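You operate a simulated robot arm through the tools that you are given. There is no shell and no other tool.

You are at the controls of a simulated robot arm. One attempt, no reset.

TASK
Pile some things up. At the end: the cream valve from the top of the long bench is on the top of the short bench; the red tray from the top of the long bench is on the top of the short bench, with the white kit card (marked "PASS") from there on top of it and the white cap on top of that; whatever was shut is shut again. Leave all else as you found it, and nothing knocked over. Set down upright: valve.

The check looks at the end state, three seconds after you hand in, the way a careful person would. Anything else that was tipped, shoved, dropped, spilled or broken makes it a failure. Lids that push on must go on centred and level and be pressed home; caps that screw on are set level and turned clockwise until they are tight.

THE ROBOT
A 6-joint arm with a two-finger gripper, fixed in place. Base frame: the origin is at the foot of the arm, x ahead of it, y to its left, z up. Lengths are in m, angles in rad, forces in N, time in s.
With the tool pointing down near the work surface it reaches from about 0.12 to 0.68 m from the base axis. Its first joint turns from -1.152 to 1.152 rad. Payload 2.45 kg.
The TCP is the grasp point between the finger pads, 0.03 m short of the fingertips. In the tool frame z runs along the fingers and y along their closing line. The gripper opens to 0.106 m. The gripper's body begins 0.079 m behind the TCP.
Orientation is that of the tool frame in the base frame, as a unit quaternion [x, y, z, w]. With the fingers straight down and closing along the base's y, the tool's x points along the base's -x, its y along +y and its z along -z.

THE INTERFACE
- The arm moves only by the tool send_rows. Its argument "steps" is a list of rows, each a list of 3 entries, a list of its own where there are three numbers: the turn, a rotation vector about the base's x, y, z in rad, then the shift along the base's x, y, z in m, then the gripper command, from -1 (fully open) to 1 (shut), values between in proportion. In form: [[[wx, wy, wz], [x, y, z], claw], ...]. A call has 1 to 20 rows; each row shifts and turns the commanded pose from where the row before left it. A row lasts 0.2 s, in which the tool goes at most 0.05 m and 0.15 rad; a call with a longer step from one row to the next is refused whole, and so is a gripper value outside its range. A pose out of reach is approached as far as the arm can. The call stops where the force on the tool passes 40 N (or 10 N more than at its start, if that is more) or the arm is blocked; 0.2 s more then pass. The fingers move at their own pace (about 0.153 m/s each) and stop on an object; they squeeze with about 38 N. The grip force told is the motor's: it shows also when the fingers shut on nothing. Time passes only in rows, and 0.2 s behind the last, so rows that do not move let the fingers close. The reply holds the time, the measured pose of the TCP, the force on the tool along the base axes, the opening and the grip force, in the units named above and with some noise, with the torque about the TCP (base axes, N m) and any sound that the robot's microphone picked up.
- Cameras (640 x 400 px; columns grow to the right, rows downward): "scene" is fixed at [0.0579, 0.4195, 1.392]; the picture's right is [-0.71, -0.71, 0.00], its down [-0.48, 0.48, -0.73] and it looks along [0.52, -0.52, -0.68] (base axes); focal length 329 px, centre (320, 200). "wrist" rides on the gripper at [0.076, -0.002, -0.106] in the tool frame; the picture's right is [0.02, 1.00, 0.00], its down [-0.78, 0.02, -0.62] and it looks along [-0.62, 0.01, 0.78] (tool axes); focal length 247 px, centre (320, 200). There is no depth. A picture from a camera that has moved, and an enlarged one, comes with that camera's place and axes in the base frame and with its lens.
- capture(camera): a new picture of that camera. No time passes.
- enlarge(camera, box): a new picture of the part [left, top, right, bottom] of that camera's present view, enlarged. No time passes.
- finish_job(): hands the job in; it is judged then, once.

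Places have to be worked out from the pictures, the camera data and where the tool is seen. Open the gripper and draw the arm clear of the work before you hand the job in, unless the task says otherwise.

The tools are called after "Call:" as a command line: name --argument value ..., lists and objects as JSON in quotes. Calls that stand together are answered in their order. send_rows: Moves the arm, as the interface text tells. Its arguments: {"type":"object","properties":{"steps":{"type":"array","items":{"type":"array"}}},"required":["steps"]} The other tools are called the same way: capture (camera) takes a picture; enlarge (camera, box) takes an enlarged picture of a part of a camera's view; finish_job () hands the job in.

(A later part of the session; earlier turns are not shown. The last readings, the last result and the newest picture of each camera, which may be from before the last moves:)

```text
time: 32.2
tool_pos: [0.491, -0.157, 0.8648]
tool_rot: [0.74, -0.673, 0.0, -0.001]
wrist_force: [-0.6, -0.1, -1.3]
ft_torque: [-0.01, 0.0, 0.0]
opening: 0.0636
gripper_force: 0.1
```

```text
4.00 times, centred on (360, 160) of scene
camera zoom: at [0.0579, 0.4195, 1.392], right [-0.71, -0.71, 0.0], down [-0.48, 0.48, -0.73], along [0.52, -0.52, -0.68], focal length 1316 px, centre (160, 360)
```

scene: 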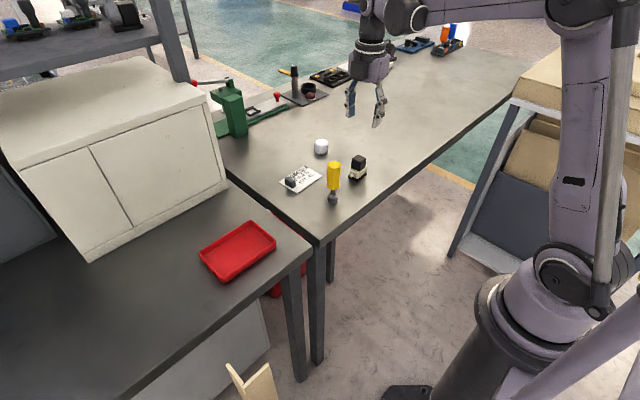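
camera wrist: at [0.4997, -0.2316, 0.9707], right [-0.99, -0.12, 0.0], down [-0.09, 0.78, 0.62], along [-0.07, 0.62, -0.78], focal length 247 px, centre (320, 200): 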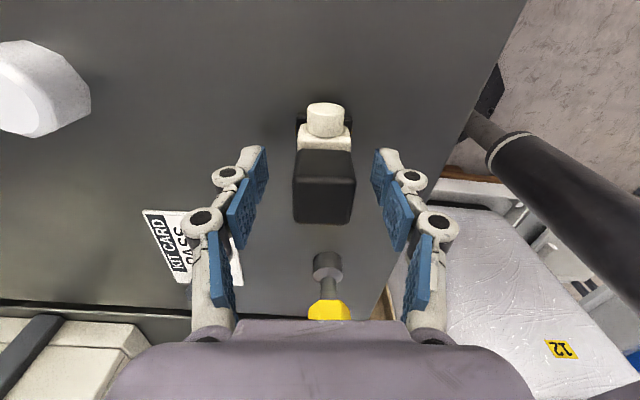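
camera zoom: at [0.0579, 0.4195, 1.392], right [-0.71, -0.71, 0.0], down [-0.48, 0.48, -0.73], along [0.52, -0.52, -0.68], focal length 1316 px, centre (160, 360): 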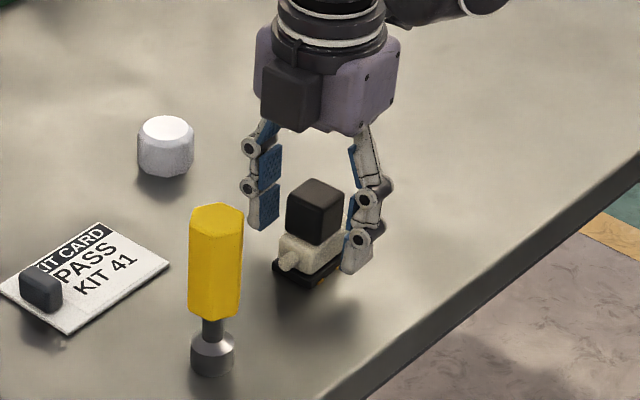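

The fingers straddle the valve's body cleanly. I'll close in stages and then lift a little.

Call:
send_rows --steps '[[[0, 0, 0], [0, 0, 0], 0.1], [[0, 0, 0], [0, 0, 0], 0.3], [[0, 0, 0], [0, 0, 0], 0.45], [[0, 0, 0], [0, 0, 0], 0.7], [[0, 0, 0], [0, 0, 0], 0.7]]'

Call:
enlarge --camera "scene" --box '[310, 110, 410, 210]'

```text
time: 33.5
tool_pos: [0.4908, -0.1563, 0.8653]
tool_rot: [0.74, -0.672, -0.001, -0.001]
wrist_force: [-0.8, -0.3, 1.6]
ft_torque: [-0.03, -0.01, 0.01]
opening: 0.0289
gripper_force: 38.5
```

```text
4.00 times, centred on (360, 160) of scene
camera zoom: at [0.0579, 0.4195, 1.392], right [-0.71, -0.71, 0.0], down [-0.48, 0.48, -0.73], along [0.52, -0.52, -0.68], focal length 1316 px, centre (160, 360)
```

zoom: 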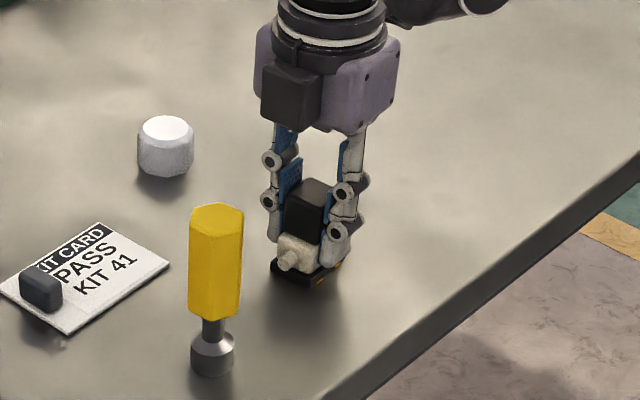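

The valve is held at 0.0289 wide. I'll lift it well above the driver and carry it to the free spot near (0.47,0.40) on the short bench.

Call:
send_rows --steps '[[[0, 0, 0], [0, 0, 0.01], 0.7], [[0, 0, 0], [0, 0, 0.04], 0.7], [[0, 0, 0], [0, 0, 0.04], 0.7], [[0, 0, 0], [0, 0, 0.04], 0.7], [[0, 0, 0], [0, 0, 0.035], 0.7], [[0, 0, -0.0073], [-0.0015, 0.043, 0], 0.7], [[0, 0, -0.0073], [-0.0015, 0.043, 0], 0.7], [[0, 0, -0.0073], [-0.0015, 0.043, 0], 0.7], [[0, 0, -0.0073], [-0.0015, 0.043, 0], 0.7], [[0, 0, -0.0073], [-0.0015, 0.043, 0], 0.7], [[0, 0, -0.0073], [-0.0015, 0.043, 0], 0.7], [[0, 0, -0.0073], [-0.0015, 0.043, 0], 0.7], [[0, 0, -0.0073], [-0.0015, 0.043, 0], 0.7], [[0, 0, -0.0073], [-0.0015, 0.043, 0], 0.7], [[0, 0, -0.0073], [-0.0015, 0.043, 0], 0.7], [[0, 0, -0.0073], [-0.0015, 0.043, 0], 0.7], [[0, 0, -0.0073], [-0.0015, 0.043, 0], 0.7], [[0, 0, -0.0073], [-0.0015, 0.043, 0], 0.7], [[0, 0, 0], [0, 0, 0], 0.7]]'

Call:
capture --camera "scene"

Call:
capture --camera "wrist"

```text
time: 37.5
tool_pos: [0.4722, 0.4027, 1.0317]
tool_rot: [0.708, -0.707, 0.0, -0.001]
wrist_force: [-0.5, 0.5, -1.6]
ft_torque: [-0.03, -0.02, -0.01]
opening: 0.0292
gripper_force: 37.8
```

```text
taken
```

scene: 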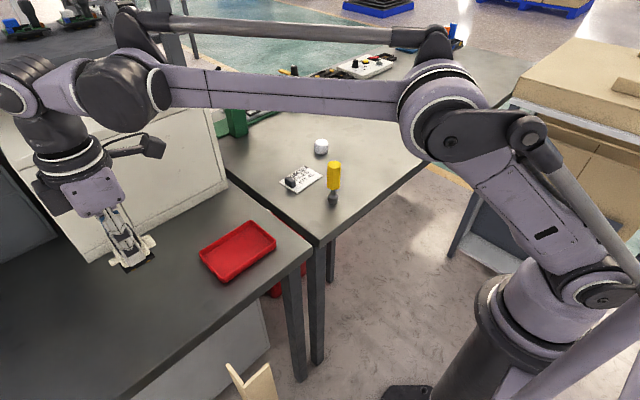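

```text
taken
camera wrist: at [0.4726, 0.3273, 1.1374], right [-1.0, -0.02, 0.0], down [-0.02, 0.78, 0.62], along [-0.01, 0.62, -0.78], focal length 247 px, centre (320, 200)
```

wrist: 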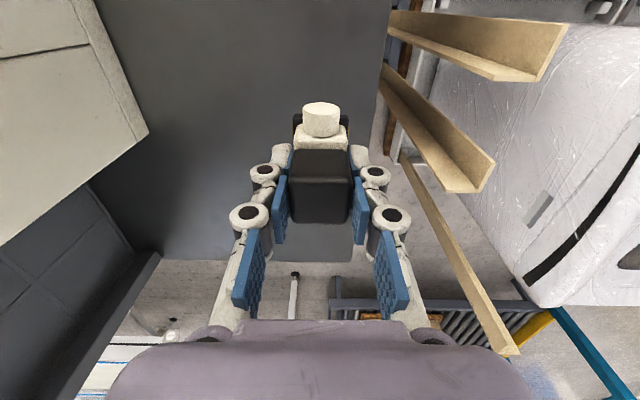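

The valve is held upright above the free area. I'll lower to just above the expected contact at TCP z≈0.865, then feel down.

Call:
send_rows --steps '[[[0, 0, 0], [0, 0, -0.04], 0.7], [[0, 0, 0], [0, 0, -0.04], 0.7], [[0, 0, 0], [0, 0, -0.04], 0.7], [[0, 0, 0], [0, 0, -0.025], 0.7], [[0, 0, 0], [0, 0, -0.012], 0.7], [[0, 0, 0], [0, 0, 0], 0.7]]'

Call:
enlarge --camera "scene" --box '[80, 180, 240, 300]'

```text
time: 38.9
tool_pos: [0.4692, 0.4041, 0.8767]
tool_rot: [-0.707, 0.707, 0.0, 0.002]
wrist_force: [0.5, -0.3, -1.2]
ft_torque: [-0.03, 0.01, -0.04]
opening: 0.0294
gripper_force: 37.9
```

```text
3.33 times, centred on (160, 240) of scene
camera zoom: at [0.0579, 0.4195, 1.392], right [-0.71, -0.71, 0.0], down [-0.48, 0.48, -0.73], along [0.52, -0.52, -0.68], focal length 1097 px, centre (853, 67)
```

zoom: 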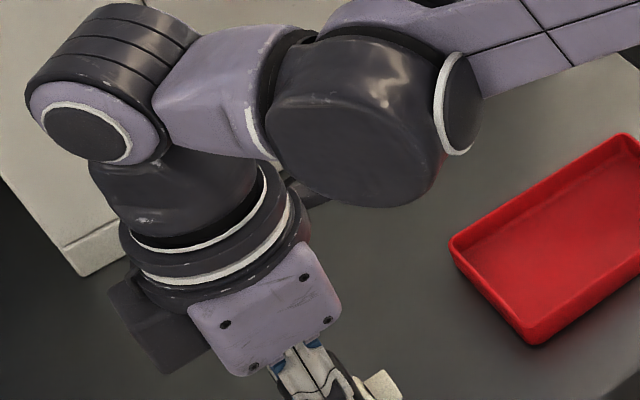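

Now about 1 cm above contact. I'll step down 2 mm at a time.

Call:
send_rows --steps '[[[0, 0, 0], [0, 0, -0.003], 0.7], [[0, 0, 0], [0, 0, -0.002], 0.7], [[0, 0, 0], [0, 0, -0.002], 0.7], [[0, 0, 0], [0, 0, 0], 0.7]]'

```text
time: 39.9
tool_pos: [0.4711, 0.4037, 0.8665]
tool_rot: [0.707, -0.707, 0.001, -0.001]
wrist_force: [-0.9, 0.7, -0.5]
ft_torque: [0.01, 0.01, -0.05]
opening: 0.029
gripper_force: 38.6
```

No contact yet at 0.8665, so I'll go down in 1 mm steps.

Call:
send_rows --steps '[[[0, 0, 0], [0, 0, -0.001], 0.7], [[0, 0, 0], [0, 0, -0.001], 0.7], [[0, 0, 0], [0, 0, 0], 0.7]]'

```text
time: 40.6
tool_pos: [0.4714, 0.4034, 0.8657]
tool_rot: [0.708, -0.707, -0.001, -0.001]
wrist_force: [0.0, 2.2, 11.6]
ft_torque: [-0.06, 0.01, 0.02]
opening: 0.0293
gripper_force: 37.6
```

The valve is seated on the bench with about 11 N of contact. I'll open the fingers gradually and rise straight up.

Call:
send_rows --steps '[[[0, 0, 0], [0, 0, 0.0005], 0.4], [[0, 0, 0], [0, 0, 0], 0.2], [[0, 0, 0], [0, 0, 0], -0.1], [[0, 0, 0], [0, 0, 0], -0.2], [[0, 0, 0], [0, 0, 0.02], -0.2], [[0, 0, 0], [0, 0, 0.04], -0.2], [[0, 0, 0], [0, 0, 0.04], -0.2], [[0, 0, 0], [0, 0, 0.04], -0.2], [[0, 0, 0], [0, 0, 0.02], -0.2], [[0, 0, 0], [0, 0, 0], -0.2]]'

Call:
capture --camera "wrist"

Call:
capture --camera "scene"

```text
time: 42.9
tool_pos: [0.4712, 0.4018, 1.0264]
tool_rot: [0.707, -0.707, 0.0, 0.0]
wrist_force: [-0.6, -1.0, 0.0]
ft_torque: [0.01, -0.03, -0.03]
opening: 0.0636
gripper_force: 0.1
```

```text
taken
camera wrist: at [0.4726, 0.3265, 1.1313], right [-1.0, -0.02, 0.0], down [-0.02, 0.78, 0.62], along [-0.01, 0.62, -0.78], focal length 247 px, centre (320, 200)
```

wrist: 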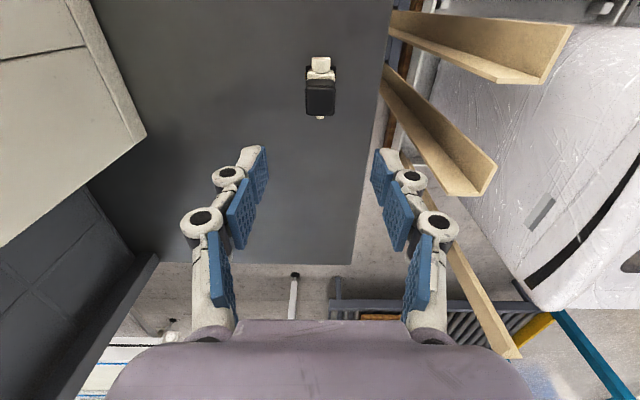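

```text
taken
```

scene: 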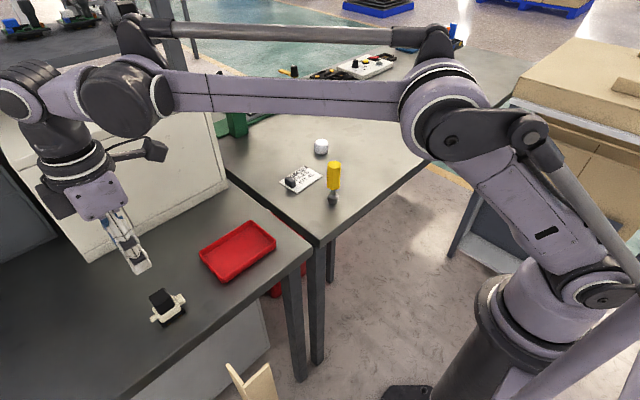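

The valve stands upright on the short bench. Next is the kit card. Closing along x on its grip block keeps the camera box away from the driver, so I'll hover above the block for a close look.

Call:
send_rows --steps '[[[0, 0, 0.0063], [0.0115, -0.0399, -0.002], 0.05], [[0, 0, 0.0063], [0.0115, -0.0399, -0.002], 0.05], [[0, 0, 0.0063], [0.0115, -0.0399, -0.002], 0.05], [[0, 0, 0.0063], [0.0115, -0.0399, -0.002], 0.05], [[0, 0, 0.0063], [0.0115, -0.0399, -0.002], 0.05], [[0, 0, 0.0063], [0.0115, -0.0399, -0.002], 0.05], [[0, 0, 0.0063], [0.0115, -0.0399, -0.002], 0.05], [[0, 0, 0.0063], [0.0115, -0.0399, -0.002], 0.05], [[0, 0, 0.0063], [0.0115, -0.0399, -0.002], 0.05], [[0, 0, 0.0063], [0.0115, -0.0399, -0.002], 0.05], [[0, 0, 0], [0, 0, -0.03], 0.05], [[0, 0, 0], [0, 0, -0.03], 0.05], [[0, 0, 0], [0, 0, 0], 0.05]]'

Call:
capture --camera "wrist"

Call:
enlarge --camera "wrist" --box '[260, 20, 400, 180]'

Call:
enlarge --camera "scene" --box '[250, 120, 370, 220]'

```text
time: 45.6
tool_pos: [0.5862, 0.0039, 0.946]
tool_rot: [0.729, -0.684, 0.0, -0.001]
wrist_force: [0.2, 0.0, 0.0]
ft_torque: [0.0, 0.02, 0.0]
opening: 0.0503
gripper_force: 0.0
```

```text
taken
camera wrist: at [0.5914, -0.0718, 1.0503], right [-1.0, -0.08, 0.0], down [-0.07, 0.78, 0.62], along [-0.05, 0.62, -0.78], focal length 247 px, centre (320, 200)
```

wrist: 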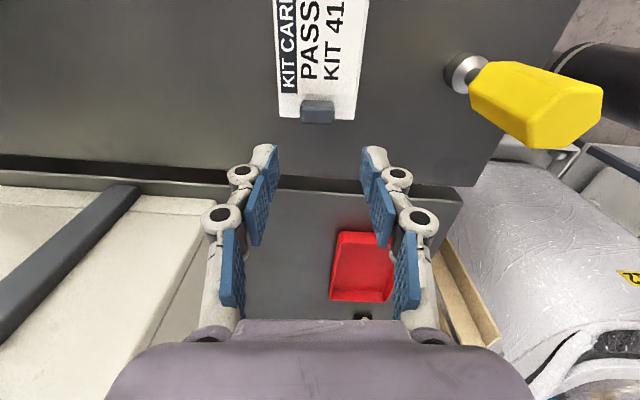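

```text
2.50 times, centred on (330, 100) of wrist
camera zoom: at [0.5914, -0.0718, 1.0503], right [-1.0, -0.08, 0.0], down [-0.07, 0.78, 0.62], along [-0.05, 0.62, -0.78], focal length 617 px, centre (295, 450)
```

zoom: 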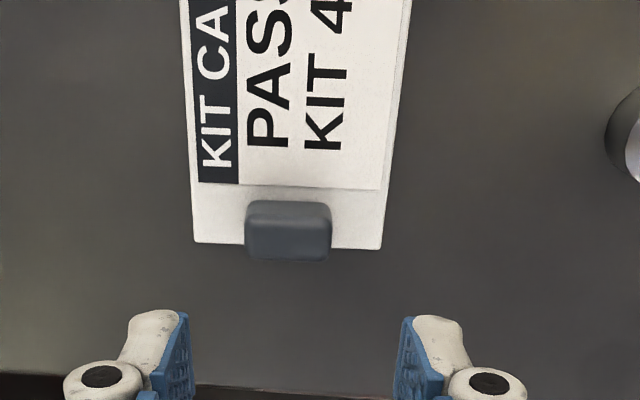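

```text
4.00 times, centred on (310, 170) of scene
camera zoom: at [0.0579, 0.4195, 1.392], right [-0.71, -0.71, 0.0], down [-0.48, 0.48, -0.73], along [0.52, -0.52, -0.68], focal length 1316 px, centre (360, 320)
```

zoom: 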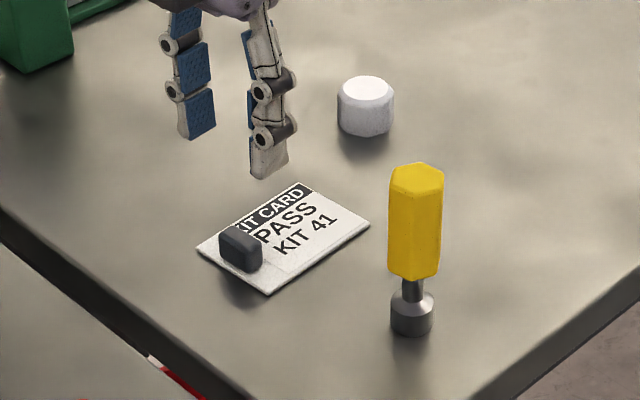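

The grip block (about 0.030×0.016) is 3.7 mm off in x and otherwise aligned. I'll correct that and descend until the tips are just above the card surface.

Call:
send_rows --steps '[[[0, 0, -0.015], [0.0037, -0.001, -0.02], 0.05], [[0, 0, 0], [0, 0, -0.03], 0.05], [[0, 0, 0], [0, 0, -0.02], 0.05], [[0, 0, 0], [0, 0, -0.008], 0.05], [[0, 0, 0], [0, 0, -0.005], 0.05], [[0, 0, 0], [0, 0, 0], 0.05]]'

Call:
capture --camera "wrist"

Call:
enlarge --camera "scene" --box '[260, 130, 350, 200]'

```text
time: 47.0
tool_pos: [0.5898, 0.0029, 0.8625]
tool_rot: [0.724, -0.69, -0.001, -0.001]
wrist_force: [0.1, 0.2, -0.6]
ft_torque: [-0.02, -0.01, 0.0]
opening: 0.0505
gripper_force: 0.0
```

```text
taken
camera wrist: at [0.595, -0.0729, 0.9673], right [-1.0, -0.07, 0.0], down [-0.06, 0.78, 0.62], along [-0.04, 0.62, -0.78], focal length 247 px, centre (320, 200)
```

wrist: 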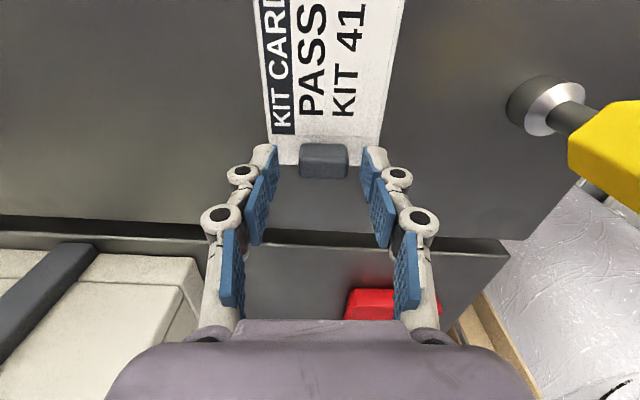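

```text
5.71 times, centred on (305, 165) of scene
camera zoom: at [0.0579, 0.4195, 1.392], right [-0.71, -0.71, 0.0], down [-0.48, 0.48, -0.73], along [0.52, -0.52, -0.68], focal length 1881 px, centre (406, 400)
```

zoom: 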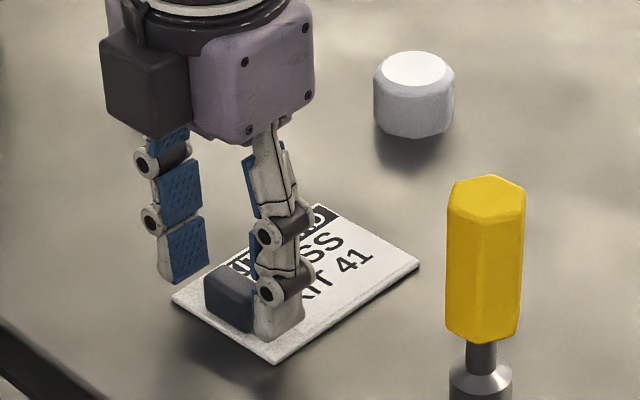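

The block is centred between the pads. I'll go down 4 mm more and close gently.

Call:
send_rows --steps '[[[0, 0, 0], [0, 0, -0.004], 0.05], [[0, 0, 0], [0, 0, 0], 0.2], [[0, 0, 0], [0, 0, 0], 0.35], [[0, 0, 0], [0, 0, 0], 0.5], [[0, 0, 0], [0, 0, 0], 0.7], [[0, 0, 0], [0, 0, 0], 0.7]]'

Call:
capture --camera "wrist"

Call:
enlarge --camera "scene" --box '[260, 130, 350, 200]'

```text
time: 48.5
tool_pos: [0.5904, 0.0032, 0.8567]
tool_rot: [0.724, -0.69, 0.001, -0.001]
wrist_force: [-0.8, -0.4, 0.6]
ft_torque: [0.0, 0.0, -0.01]
opening: 0.0287
gripper_force: 38.2
```

```text
taken
camera wrist: at [0.5951, -0.0724, 0.9629], right [-1.0, -0.07, 0.0], down [-0.06, 0.78, 0.62], along [-0.04, 0.62, -0.78], focal length 247 px, centre (320, 200)
```

wrist: 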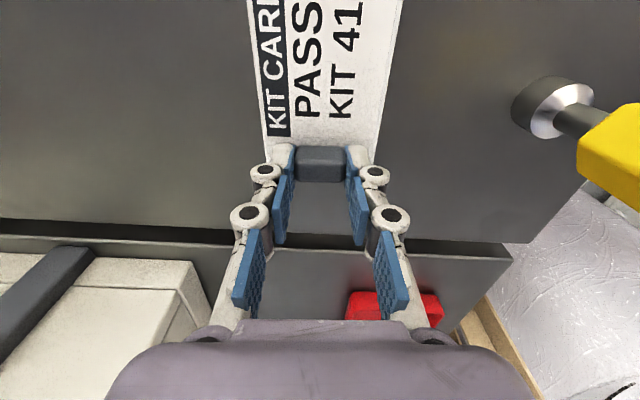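

```text
5.71 times, centred on (305, 165) of scene
camera zoom: at [0.0579, 0.4195, 1.392], right [-0.71, -0.71, 0.0], down [-0.48, 0.48, -0.73], along [0.52, -0.52, -0.68], focal length 1881 px, centre (406, 400)
```

zoom: 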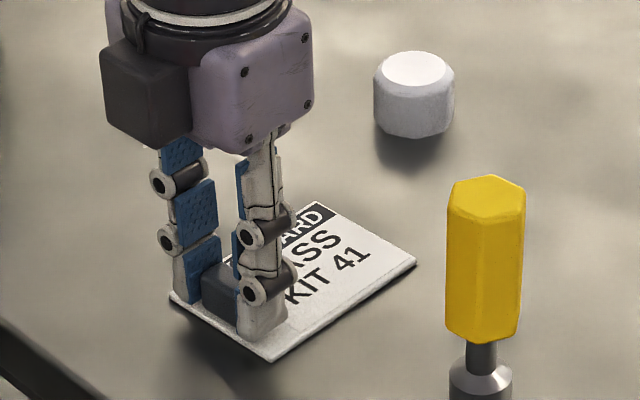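

Firm grip on the block at 0.0287. I'll lift slowly and check that the card hangs level.

Call:
send_rows --steps '[[[0, 0, 0], [0, 0, 0.005], 0.7], [[0, 0, 0], [0, 0, 0.01], 0.7], [[0, 0, 0], [0, 0, 0.02], 0.7], [[0, 0, 0], [0, 0, 0.03], 0.7], [[0, 0, 0], [0, 0, 0], 0.7]]'

Call:
capture --camera "wrist"

Call:
enlarge --camera "scene" --box '[260, 110, 370, 190]'

```text
time: 49.6
tool_pos: [0.5892, 0.0022, 0.9242]
tool_rot: [0.724, -0.689, 0.0, -0.002]
wrist_force: [1.2, 0.1, -0.2]
ft_torque: [-0.02, 0.02, -0.01]
opening: 0.0287
gripper_force: 37.5
```

```text
taken
camera wrist: at [0.5941, -0.0727, 1.0289], right [-1.0, -0.07, 0.0], down [-0.06, 0.78, 0.62], along [-0.04, 0.62, -0.78], focal length 247 px, centre (320, 200)
```

wrist: 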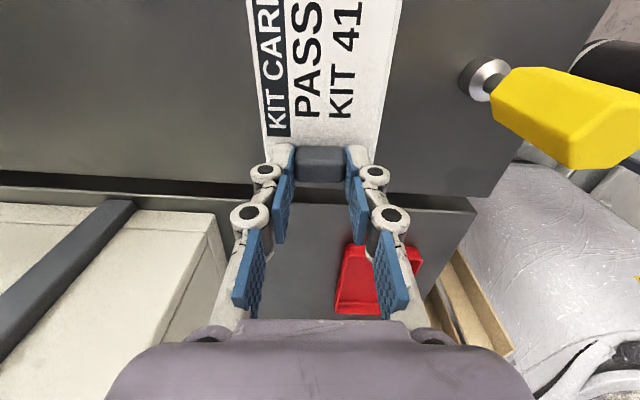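

```text
5.00 times, centred on (315, 150) of scene
camera zoom: at [0.0579, 0.4195, 1.392], right [-0.71, -0.71, 0.0], down [-0.48, 0.48, -0.73], along [0.52, -0.52, -0.68], focal length 1646 px, centre (345, 450)
```

zoom: 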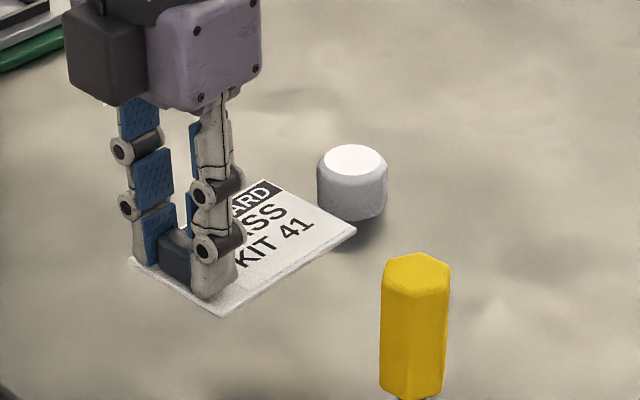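

The card lifts level with no droop. I'll raise it and carry it over the tray, putting the card's centre over the tray's centre by placing the TCP at about (0.4995,0.2697).

Call:
send_rows --steps '[[[0, 0, 0], [0, 0, 0.04], 0.7], [[0, 0, -0.006], [-0.0113, 0.0334, 0], 0.7], [[0, 0, -0.006], [-0.0113, 0.0334, 0], 0.7], [[0, 0, -0.006], [-0.0113, 0.0334, 0], 0.7], [[0, 0, -0.006], [-0.0113, 0.0334, 0], 0.7], [[0, 0, -0.006], [-0.0113, 0.0334, 0], 0.7], [[0, 0, -0.006], [-0.0113, 0.0334, 0], 0.7], [[0, 0, -0.006], [-0.0113, 0.0334, 0], 0.7], [[0, 0, -0.006], [-0.0113, 0.0334, 0], 0.7], [[0, 0, 0], [0, 0, 0], 0.7]]'

Call:
capture --camera "wrist"

Call:
capture --camera "scene"

```text
time: 51.9
tool_pos: [0.5008, 0.2691, 0.9639]
tool_rot: [0.707, -0.707, 0.0, -0.001]
wrist_force: [-0.6, 0.6, -0.3]
ft_torque: [0.0, -0.01, -0.03]
opening: 0.0285
gripper_force: 37.6
```

```text
taken
camera wrist: at [0.5015, 0.1931, 1.0693], right [-1.0, -0.02, 0.0], down [-0.02, 0.78, 0.62], along [-0.01, 0.62, -0.78], focal length 247 px, centre (320, 200)
```

wrist: 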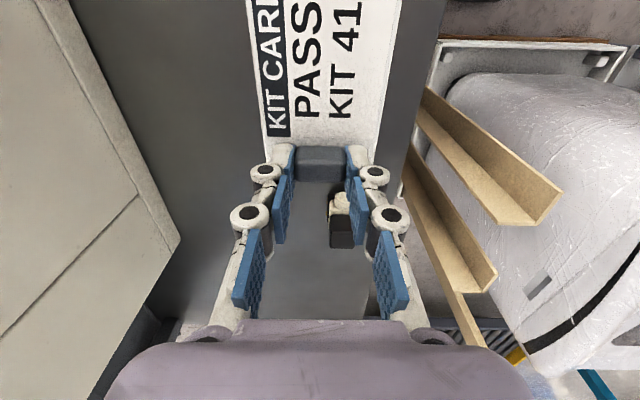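

```text
taken
```

scene: 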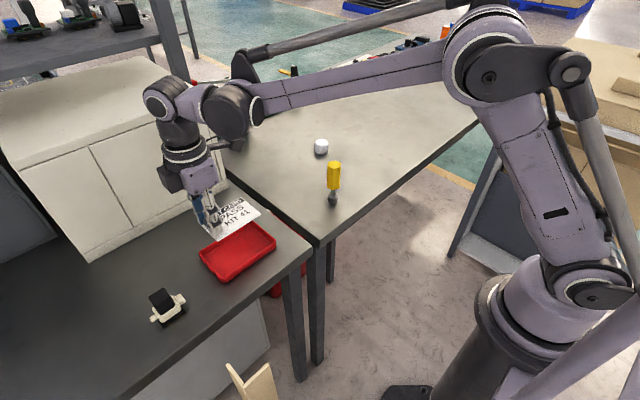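

The card is over the tray. I'll lower to about 1 cm above the rim and check the alignment with the scene camera.

Call:
send_rows --steps '[[[0, 0, 0], [-0.0005, 0, -0.03], 0.7], [[0, 0, 0], [0, 0, -0.025], 0.7], [[0, 0, 0], [0, 0, -0.012], 0.7], [[0, 0, 0], [0, 0, 0], 0.7]]'

Call:
enlarge --camera "scene" --box '[180, 190, 300, 290]'

Call:
capture --camera "wrist"

```text
time: 52.9
tool_pos: [0.4988, 0.2706, 0.8967]
tool_rot: [0.707, -0.707, 0.001, -0.001]
wrist_force: [0.4, 0.3, 0.5]
ft_torque: [0.04, -0.01, 0.0]
opening: 0.0286
gripper_force: 37.7
```

```text
4.00 times, centred on (240, 240) of scene
camera zoom: at [0.0579, 0.4195, 1.392], right [-0.71, -0.71, 0.0], down [-0.48, 0.48, -0.73], along [0.52, -0.52, -0.68], focal length 1316 px, centre (640, 40)
```

zoom: 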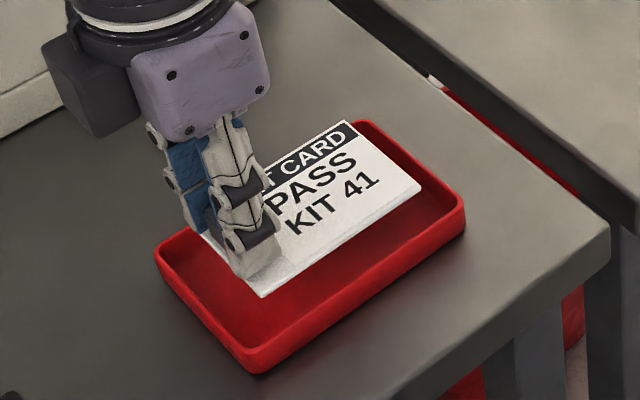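

```text
taken
camera wrist: at [0.5001, 0.1933, 1.0017], right [-1.0, -0.02, 0.0], down [-0.02, 0.78, 0.62], along [-0.01, 0.62, -0.78], focal length 247 px, centre (320, 200)
```

wrist: 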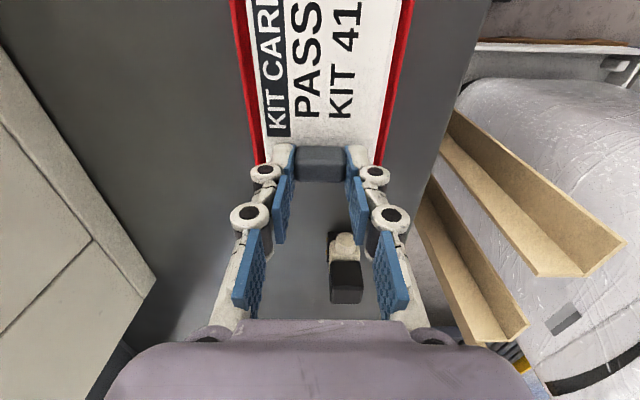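

The card is inside the tray outline, offset about 2 mm toward -x. I'll correct that and lower to just above the tray floor.

Call:
send_rows --steps '[[[0, 0, 0], [0.002, 0, -0.008], 0.7], [[0, 0, 0], [0, 0, -0.01], 0.7], [[0, 0, 0], [0, 0, -0.008], 0.7], [[0, 0, 0], [0, 0, -0.003], 0.7], [[0, 0, 0], [0, 0, 0], 0.7]]'

Call:
enlarge --camera "scene" --box '[180, 190, 300, 290]'

Call:
capture --camera "wrist"

```text
time: 54.0
tool_pos: [0.5008, 0.2688, 0.8673]
tool_rot: [0.708, -0.706, 0.0, 0.0]
wrist_force: [-0.2, -0.7, -0.3]
ft_torque: [0.01, 0.0, -0.02]
opening: 0.0285
gripper_force: 37.6
```

```text
4.00 times, centred on (240, 240) of scene
camera zoom: at [0.0579, 0.4195, 1.392], right [-0.71, -0.71, 0.0], down [-0.48, 0.48, -0.73], along [0.52, -0.52, -0.68], focal length 1316 px, centre (640, 40)
```

zoom: 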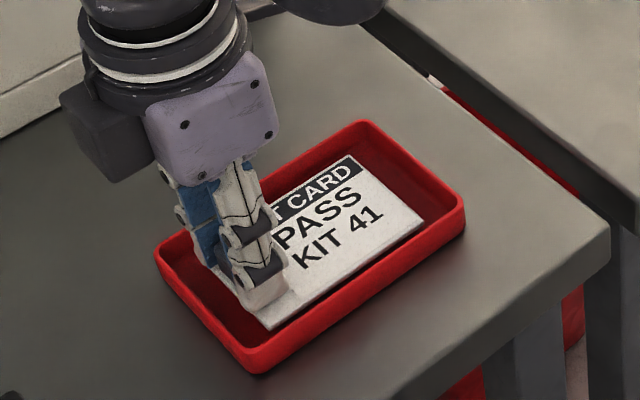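

```text
taken
camera wrist: at [0.5019, 0.1939, 0.9723], right [-1.0, -0.02, 0.0], down [-0.02, 0.78, 0.62], along [-0.01, 0.62, -0.78], focal length 247 px, centre (320, 200)
```

wrist: 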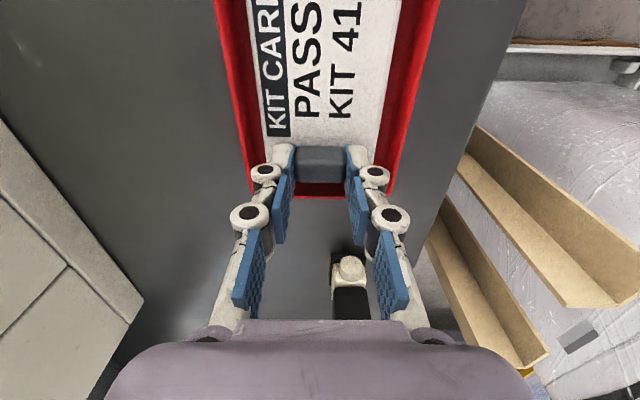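

The card is nested inside the tray with clearance all round. I'll feel down the last few mm.

Call:
send_rows --steps '[[[0, 0, 0], [0, 0, -0.002], 0.7], [[0, 0, 0], [0, 0, -0.002], 0.7], [[0, 0, 0], [0, 0, -0.001], 0.7], [[0, 0, 0], [0, 0, 0], 0.7]]'

```text
time: 55.0
tool_pos: [0.5008, 0.2707, 0.8619]
tool_rot: [0.708, -0.707, 0.0, -0.001]
wrist_force: [0.0, -0.5, -1.4]
ft_torque: [0.02, -0.01, -0.02]
opening: 0.0287
gripper_force: 37.6
```

No contact yet at 0.862, so I'll continue in 1 mm steps.

Call:
send_rows --steps '[[[0, 0, 0], [0, 0, -0.001], 0.7], [[0, 0, 0], [0, 0, -0.001], 0.7], [[0, 0, 0], [0, 0, 0], 0.7]]'

```text
time: 55.9
tool_pos: [0.4998, 0.2705, 0.8619]
tool_rot: [0.708, -0.706, 0.0, -0.001]
wrist_force: [0.1, -0.2, 13.1]
ft_torque: [-0.44, 0.03, 0.0]
opening: 0.0285
gripper_force: 37.3
```

The card bears on the tray floor, with the contact centred near its middle. I'll relax, open just enough to clear the block, and rise.

Call:
send_rows --steps '[[[0, 0, 0], [0, 0, 0.001], 0.6], [[0, 0, 0], [0, 0, 0], 0.35], [[0, 0, 0], [0, 0, 0], 0.2], [[0, 0, 0], [0, 0, 0], 0.15], [[0, 0, 0], [0, 0, 0.01], 0.15], [[0, 0, 0], [0, 0, 0.03], 0.15], [[0, 0, 0], [0, 0, 0.04], 0.15], [[0, 0, 0], [0, 0, 0.04], 0.15], [[0, 0, 0], [0, 0, 0.03], 0.15], [[0, 0, 0], [0, 0, 0], 0.15]]'

Call:
capture --camera "wrist"

Call:
enlarge --camera "scene" --box '[180, 190, 300, 290]'

Call:
capture --camera "scene"

```text
time: 58.0
tool_pos: [0.5015, 0.2685, 1.0135]
tool_rot: [0.708, -0.706, 0.0, -0.001]
wrist_force: [-0.5, -0.2, 0.4]
ft_torque: [0.0, 0.03, 0.0]
opening: 0.0453
gripper_force: 0.1
```

```text
taken
camera wrist: at [0.503, 0.1931, 1.1191], right [-1.0, -0.02, 0.0], down [-0.02, 0.78, 0.62], along [-0.01, 0.62, -0.78], focal length 247 px, centre (320, 200)
```

wrist: 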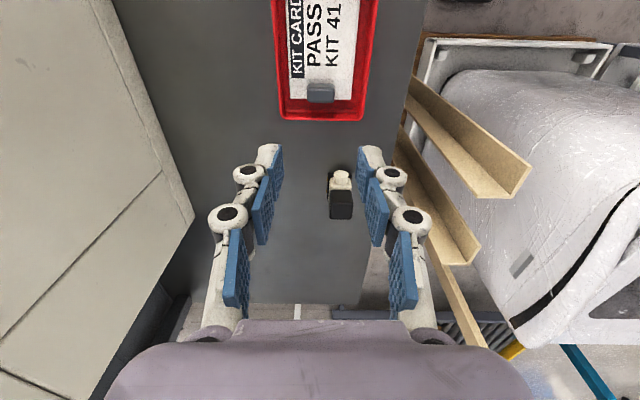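

```text
4.00 times, centred on (240, 240) of scene
camera zoom: at [0.0579, 0.4195, 1.392], right [-0.71, -0.71, 0.0], down [-0.48, 0.48, -0.73], along [0.52, -0.52, -0.68], focal length 1316 px, centre (640, 40)
```

zoom: 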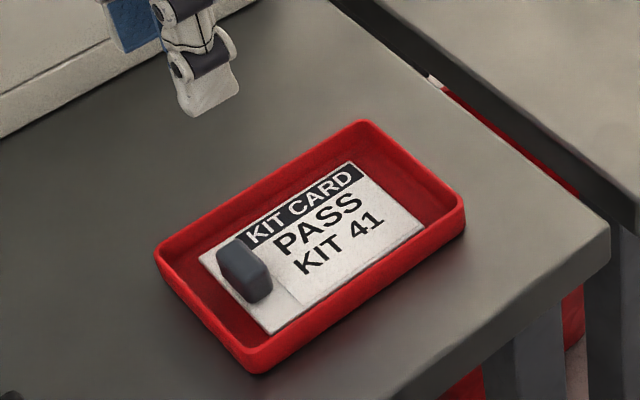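

```text
taken
```

scene: 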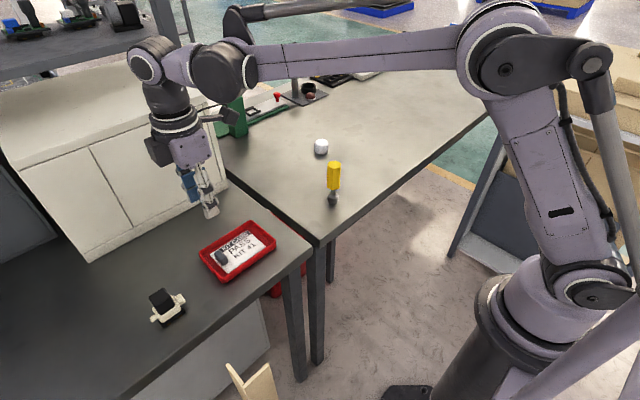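

The card lies flat in the tray with the print up. Now the cap, near (0.647,-0.176): I'll travel high along y first and then out in x, staying clear of the driver and cabinet, and hover to look.

Call:
send_rows --steps '[[[0, 0, 0], [0, -0.0445, 0.005], -0.3], [[0, 0, 0], [0, -0.0445, 0.005], -0.3], [[0, 0, 0], [0, -0.0445, 0], -0.3], [[0, 0, 0], [0, -0.0445, 0], -0.3], [[0, 0, 0], [0.0195, -0.0445, 0], -0.3], [[0, 0, 0], [0.0195, -0.0445, 0], -0.3], [[0, 0, 0], [0.0195, -0.0445, 0], -0.3], [[0, 0, 0], [0.0195, -0.0445, 0], -0.3], [[0, 0, 0], [0.0195, -0.0445, 0], -0.3], [[0, 0, 0], [0.0195, -0.0445, 0], -0.3], [[0, 0, 0], [0.028, 0, -0.02], -0.3], [[0, 0, 0], [0, 0, -0.04], -0.3], [[0, 0, 0], [0, 0, 0], -0.3]]'

Call:
capture --camera "wrist"

Call:
capture --camera "scene"

Call:
enlarge --camera "wrist" --box '[250, 30, 390, 150]'

```text
time: 60.9
tool_pos: [0.6465, -0.1732, 0.9601]
tool_rot: [0.707, -0.707, 0.001, -0.001]
wrist_force: [-0.1, -0.3, 0.5]
ft_torque: [0.0, -0.04, 0.0]
opening: 0.069
gripper_force: 0.0
```

```text
taken
camera wrist: at [0.6472, -0.2499, 1.0657], right [-1.0, -0.02, 0.0], down [-0.02, 0.78, 0.62], along [-0.01, 0.62, -0.78], focal length 247 px, centre (320, 200)
```

wrist: 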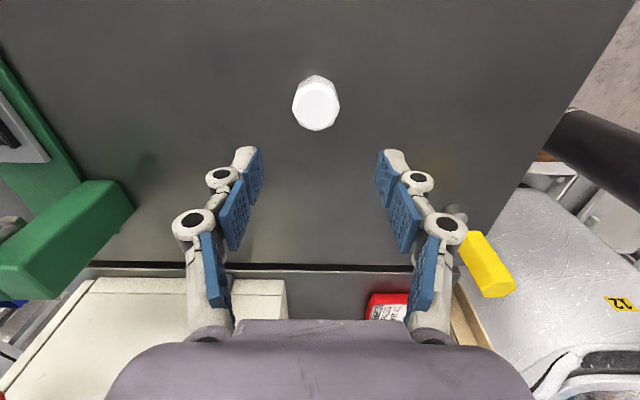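

```text
taken
```

scene: 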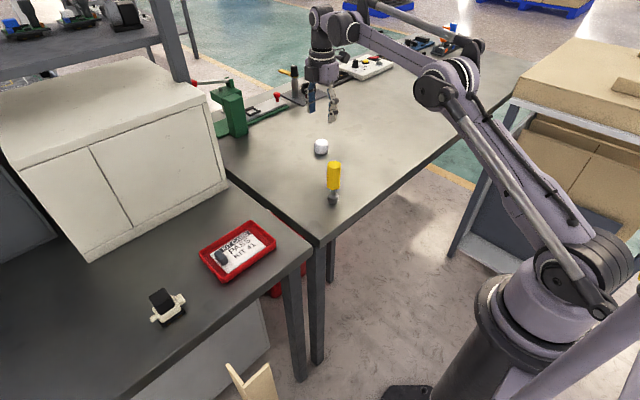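

```text
3.33 times, centred on (320, 90) of wrist
camera zoom: at [0.6472, -0.2499, 1.0657], right [-1.0, -0.02, 0.0], down [-0.02, 0.78, 0.62], along [-0.01, 0.62, -0.78], focal length 823 px, centre (320, 567)
```

zoom: 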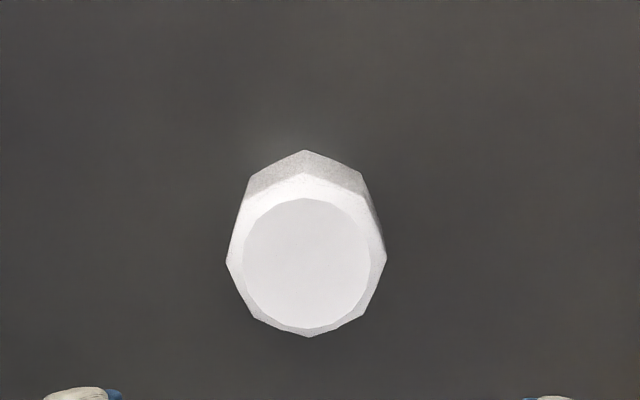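

The cap is an octagonal prism about 0.040 across the flats and 0.030 tall, with its corners facing the fingers. I'll turn the hand -22.5° to grip on flats, centre on about (0.651,-0.1766), and descend part way.

Call:
send_rows --steps '[[[0, 0, -0.131], [0.0017, -0.001, 0], -0.3], [[0, 0, -0.131], [0.0017, -0.001, 0], -0.3], [[0, 0, -0.131], [0.0016, -0.001, 0], -0.3], [[0, 0, 0], [0, 0, -0.03], -0.3], [[0, 0, 0], [0, 0, -0.03], -0.3], [[0, 0, 0], [0, 0, 0], -0.3]]'

Call:
capture --camera "wrist"

Call:
enlarge --camera "wrist" --box '[240, 90, 400, 190]'

Call:
enlarge --camera "scene" --box '[280, 90, 370, 170]'

```text
time: 62.2
tool_pos: [0.652, -0.1774, 0.9013]
tool_rot: [-0.556, 0.831, -0.001, 0.0]
wrist_force: [1.1, 0.0, 0.7]
ft_torque: [0.0, 0.01, 0.05]
opening: 0.0687
gripper_force: 0.0
```

```text
taken
camera wrist: at [0.6228, -0.249, 1.0069], right [-0.93, 0.36, 0.0], down [0.28, 0.73, 0.62], along [0.23, 0.58, -0.78], focal length 247 px, centre (320, 200)
```

wrist: 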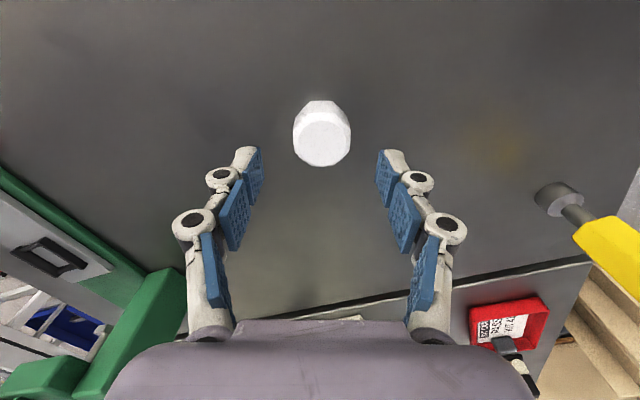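

```text
4.00 times, centred on (320, 140) of wrist
camera zoom: at [0.6228, -0.249, 1.0069], right [-0.93, 0.36, 0.0], down [0.28, 0.73, 0.62], along [0.23, 0.58, -0.78], focal length 988 px, centre (320, 440)
```

zoom: 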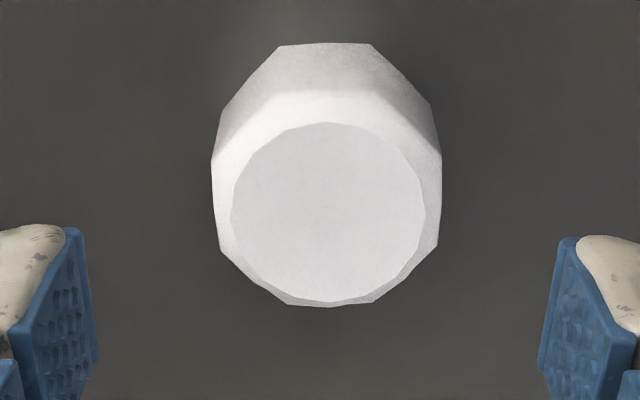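

```text
5.00 times, centred on (325, 130) of scene
camera zoom: at [0.0579, 0.4195, 1.392], right [-0.71, -0.71, 0.0], down [-0.48, 0.48, -0.73], along [0.52, -0.52, -0.68], focal length 1646 px, centre (295, 550)
```

zoom: 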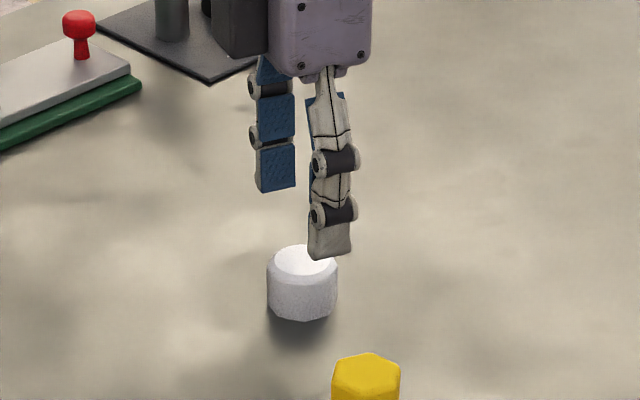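

The hand is centred on the cap's flats to within a millimetre, and the cap is about 0.041 across. I'll descend to grip height and close.

Call:
send_rows --steps '[[[0, 0, 0], [0.0005, 0.0012, -0.02], -0.3], [[0, 0, 0], [0, 0, -0.013], -0.3], [[0, 0, 0], [0, 0, -0.008], -0.3], [[0, 0, 0], [0, 0, 0], -0.3]]'

Call:
capture --camera "wrist"

Call:
enlarge --camera "scene" --box '[280, 90, 370, 170]'

```text
time: 63.2
tool_pos: [0.6504, -0.1768, 0.8609]
tool_rot: [-0.555, 0.832, 0.0, 0.001]
wrist_force: [0.7, 0.2, 0.7]
ft_torque: [0.02, 0.02, -0.01]
opening: 0.0689
gripper_force: 0.1
```

```text
taken
camera wrist: at [0.6233, -0.2475, 0.9653], right [-0.93, 0.36, 0.0], down [0.28, 0.73, 0.62], along [0.23, 0.58, -0.78], focal length 247 px, centre (320, 200)
```

wrist: 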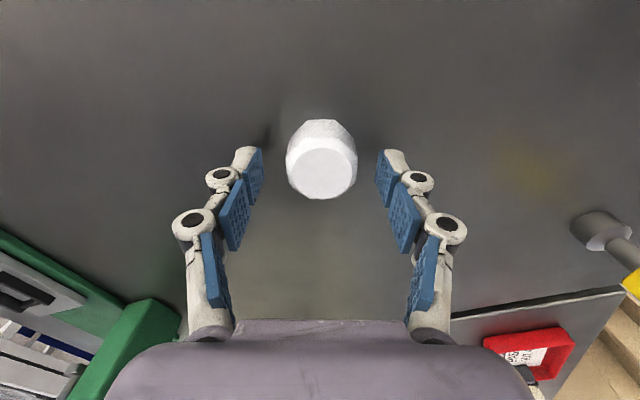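

```text
5.00 times, centred on (325, 130) of scene
camera zoom: at [0.0579, 0.4195, 1.392], right [-0.71, -0.71, 0.0], down [-0.48, 0.48, -0.73], along [0.52, -0.52, -0.68], focal length 1646 px, centre (295, 550)
```

zoom: 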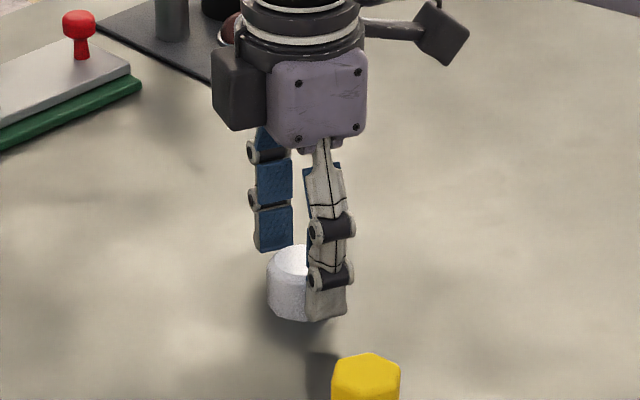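

The cap sits between the pads. I'll go 3 mm lower for more overlap, then close gently.

Call:
send_rows --steps '[[[0, 0, 0], [0, 0, -0.003], -0.3], [[0, 0, 0], [0, 0, 0], -0.1], [[0, 0, 0], [0, 0, 0], 0.1], [[0, 0, 0], [0, 0, 0], 0.25], [[0, 0, 0], [0, 0, 0], 0.5], [[0, 0, 0], [0, 0, 0], 0.5]]'

Call:
enlarge --camera "scene" --box '[280, 90, 370, 170]'

Call:
capture --camera "wrist"

```text
time: 64.7
tool_pos: [0.6521, -0.178, 0.8567]
tool_rot: [-0.555, 0.832, 0.0, 0.001]
wrist_force: [-0.3, -0.4, 2.0]
ft_torque: [0.0, -0.02, -0.03]
opening: 0.039
gripper_force: 37.5
```

```text
5.00 times, centred on (325, 130) of scene
camera zoom: at [0.0579, 0.4195, 1.392], right [-0.71, -0.71, 0.0], down [-0.48, 0.48, -0.73], along [0.52, -0.52, -0.68], focal length 1646 px, centre (295, 550)
```

zoom: 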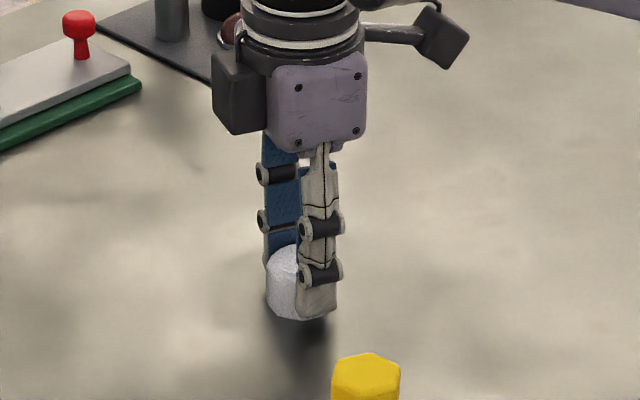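

```text
taken
camera wrist: at [0.6233, -0.2475, 0.963], right [-0.93, 0.36, 0.0], down [0.28, 0.73, 0.62], along [0.23, 0.58, -0.78], focal length 247 px, centre (320, 200)
```

wrist: 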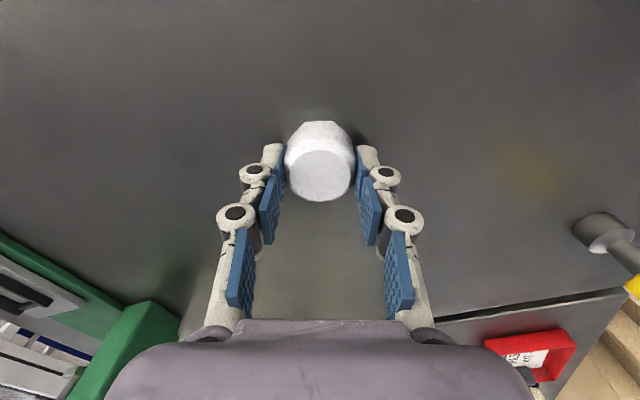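

The cap is held at 0.039 on its flats. I'll lift high and carry it to the tray, turning the hand back to closing along x.

Call:
send_rows --steps '[[[0, 0, 0], [0, 0, 0.01], 0.5], [[0, 0, 0], [0, 0, 0.04], 0.5], [[0, 0, 0], [0, 0, 0.05], 0.5], [[0, 0, 0], [0, 0, 0.05], 0.5], [[0, 0, 0.0393], [-0.0151, 0.0397, 0], 0.5], [[0, 0, 0.0393], [-0.0151, 0.0397, 0], 0.5], [[0, 0, 0.0393], [-0.0151, 0.0397, 0], 0.5], [[0, 0, 0.0393], [-0.0151, 0.0397, 0], 0.5], [[0, 0, 0.0393], [-0.0151, 0.0397, 0], 0.5], [[0, 0, 0.0393], [-0.0151, 0.0397, 0], 0.5], [[0, 0, 0.0393], [-0.0151, 0.0397, 0], 0.5], [[0, 0, 0.0393], [-0.0151, 0.0397, 0], 0.5], [[0, 0, 0.0393], [-0.0151, 0.0397, 0], 0.5], [[0, 0, 0.0393], [-0.0151, 0.0397, 0], 0.5], [[0, 0, 0], [0, 0, 0], 0.5]]'

Call:
capture --camera "wrist"

Call:
capture --camera "scene"

```text
time: 67.8
tool_pos: [0.4929, 0.2241, 1.0063]
tool_rot: [0.707, -0.707, -0.001, -0.001]
wrist_force: [-0.7, -0.8, 0.5]
ft_torque: [-0.04, -0.06, -0.02]
opening: 0.0392
gripper_force: 37.7
out of reach, approached as far as the arm can: row 4
```

```text
taken
camera wrist: at [0.4937, 0.1484, 1.1124], right [-1.0, -0.02, 0.0], down [-0.02, 0.78, 0.62], along [-0.01, 0.62, -0.78], focal length 247 px, centre (320, 200)
```

wrist: 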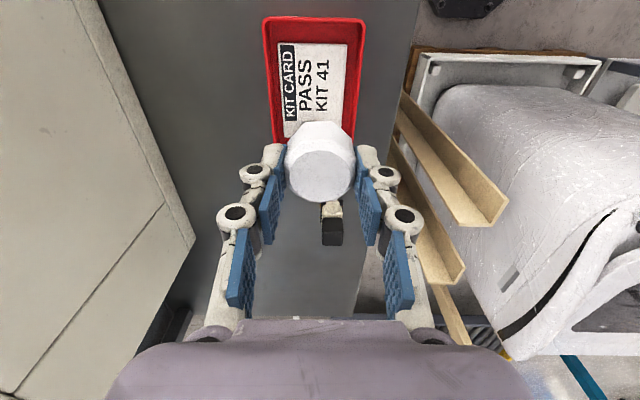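

```text
taken
```

scene: 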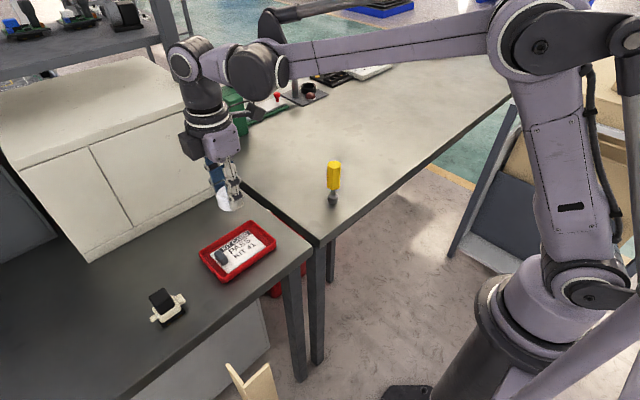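

One row clipped at the reach limit, so I'm at (0.493,0.224) instead of the target. I'll shift to put the cap over the card's clear area at about (0.5015,0.220) and lower to about 1.5 cm above the card.

Call:
send_rows --steps '[[[0, 0, 0], [0.0086, -0.0041, -0.02], 0.5], [[0, 0, 0], [0, 0, -0.04], 0.5], [[0, 0, 0], [0, 0, -0.04], 0.5], [[0, 0, 0], [0, 0, -0.02], 0.5], [[0, 0, 0], [0, 0, 0], 0.5]]'

Call:
capture --camera "wrist"

Call:
enlarge --camera "scene" --box '[180, 190, 300, 290]'

```text
time: 69.0
tool_pos: [0.5017, 0.2176, 0.8844]
tool_rot: [0.707, -0.707, 0.0, -0.002]
wrist_force: [0.8, -0.1, -0.3]
ft_torque: [0.03, 0.01, 0.02]
opening: 0.0389
gripper_force: 38.1
```

```text
taken
camera wrist: at [0.5023, 0.1426, 0.9895], right [-1.0, -0.02, 0.0], down [-0.02, 0.78, 0.62], along [-0.01, 0.62, -0.78], focal length 247 px, centre (320, 200)
```

wrist: 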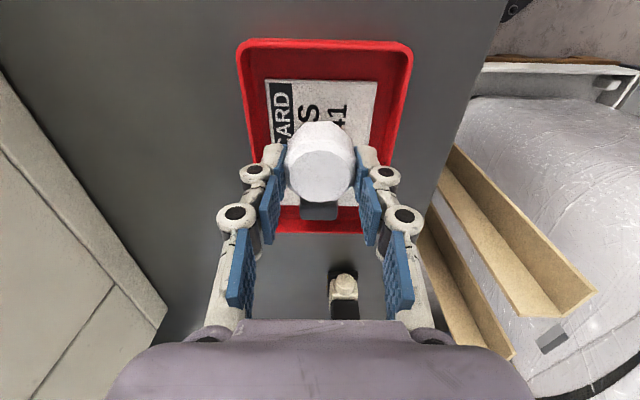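

```text
4.00 times, centred on (240, 240) of scene
camera zoom: at [0.0579, 0.4195, 1.392], right [-0.71, -0.71, 0.0], down [-0.48, 0.48, -0.73], along [0.52, -0.52, -0.68], focal length 1316 px, centre (640, 40)
```

zoom: 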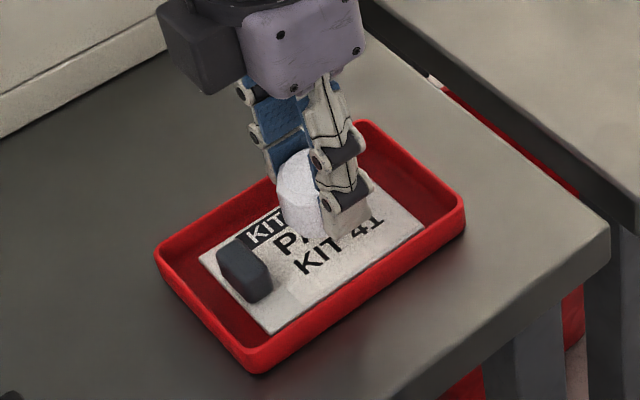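

The cap is over the clear print area, well away from the block and walls. I'll lower the last part in small steps.

Call:
send_rows --steps '[[[0, 0, 0], [0, 0, -0.008], 0.5], [[0, 0, 0], [0, 0, -0.004], 0.5], [[0, 0, 0], [0, 0, -0.002], 0.5], [[0, 0, 0], [0, 0, 0], 0.5]]'

Call:
enlarge --camera "scene" --box '[180, 190, 300, 290]'

```text
time: 70.0
tool_pos: [0.5025, 0.2175, 0.8716]
tool_rot: [-0.707, 0.707, 0.0, 0.001]
wrist_force: [0.4, 0.0, 0.0]
ft_torque: [0.01, -0.02, 0.01]
opening: 0.0389
gripper_force: 37.7
```

```text
4.00 times, centred on (240, 240) of scene
camera zoom: at [0.0579, 0.4195, 1.392], right [-0.71, -0.71, 0.0], down [-0.48, 0.48, -0.73], along [0.52, -0.52, -0.68], focal length 1316 px, centre (640, 40)
```

zoom: 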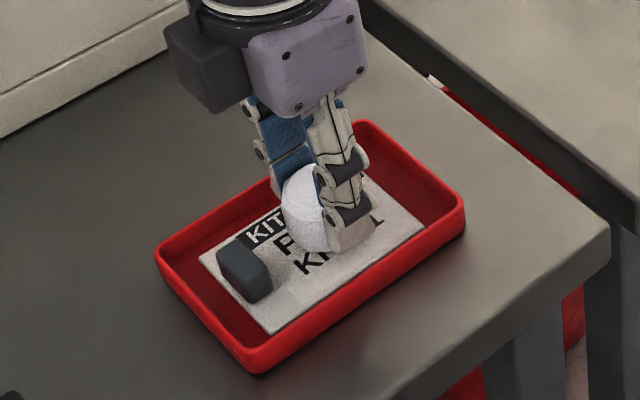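

No contact yet at 0.8716, so I'll continue at 1–2 mm per step.

Call:
send_rows --steps '[[[0, 0, 0], [0, 0, -0.002], 0.5], [[0, 0, 0], [0, 0, -0.001], 0.5], [[0, 0, 0], [0, 0, -0.001], 0.5], [[0, 0, 0], [0, 0, 0], 0.5]]'

```text
time: 71.0
tool_pos: [0.5019, 0.2182, 0.8658]
tool_rot: [0.708, -0.706, 0.0, -0.001]
wrist_force: [-0.2, -0.1, 0.2]
ft_torque: [-0.02, 0.01, -0.01]
opening: 0.0387
gripper_force: 38.0
```

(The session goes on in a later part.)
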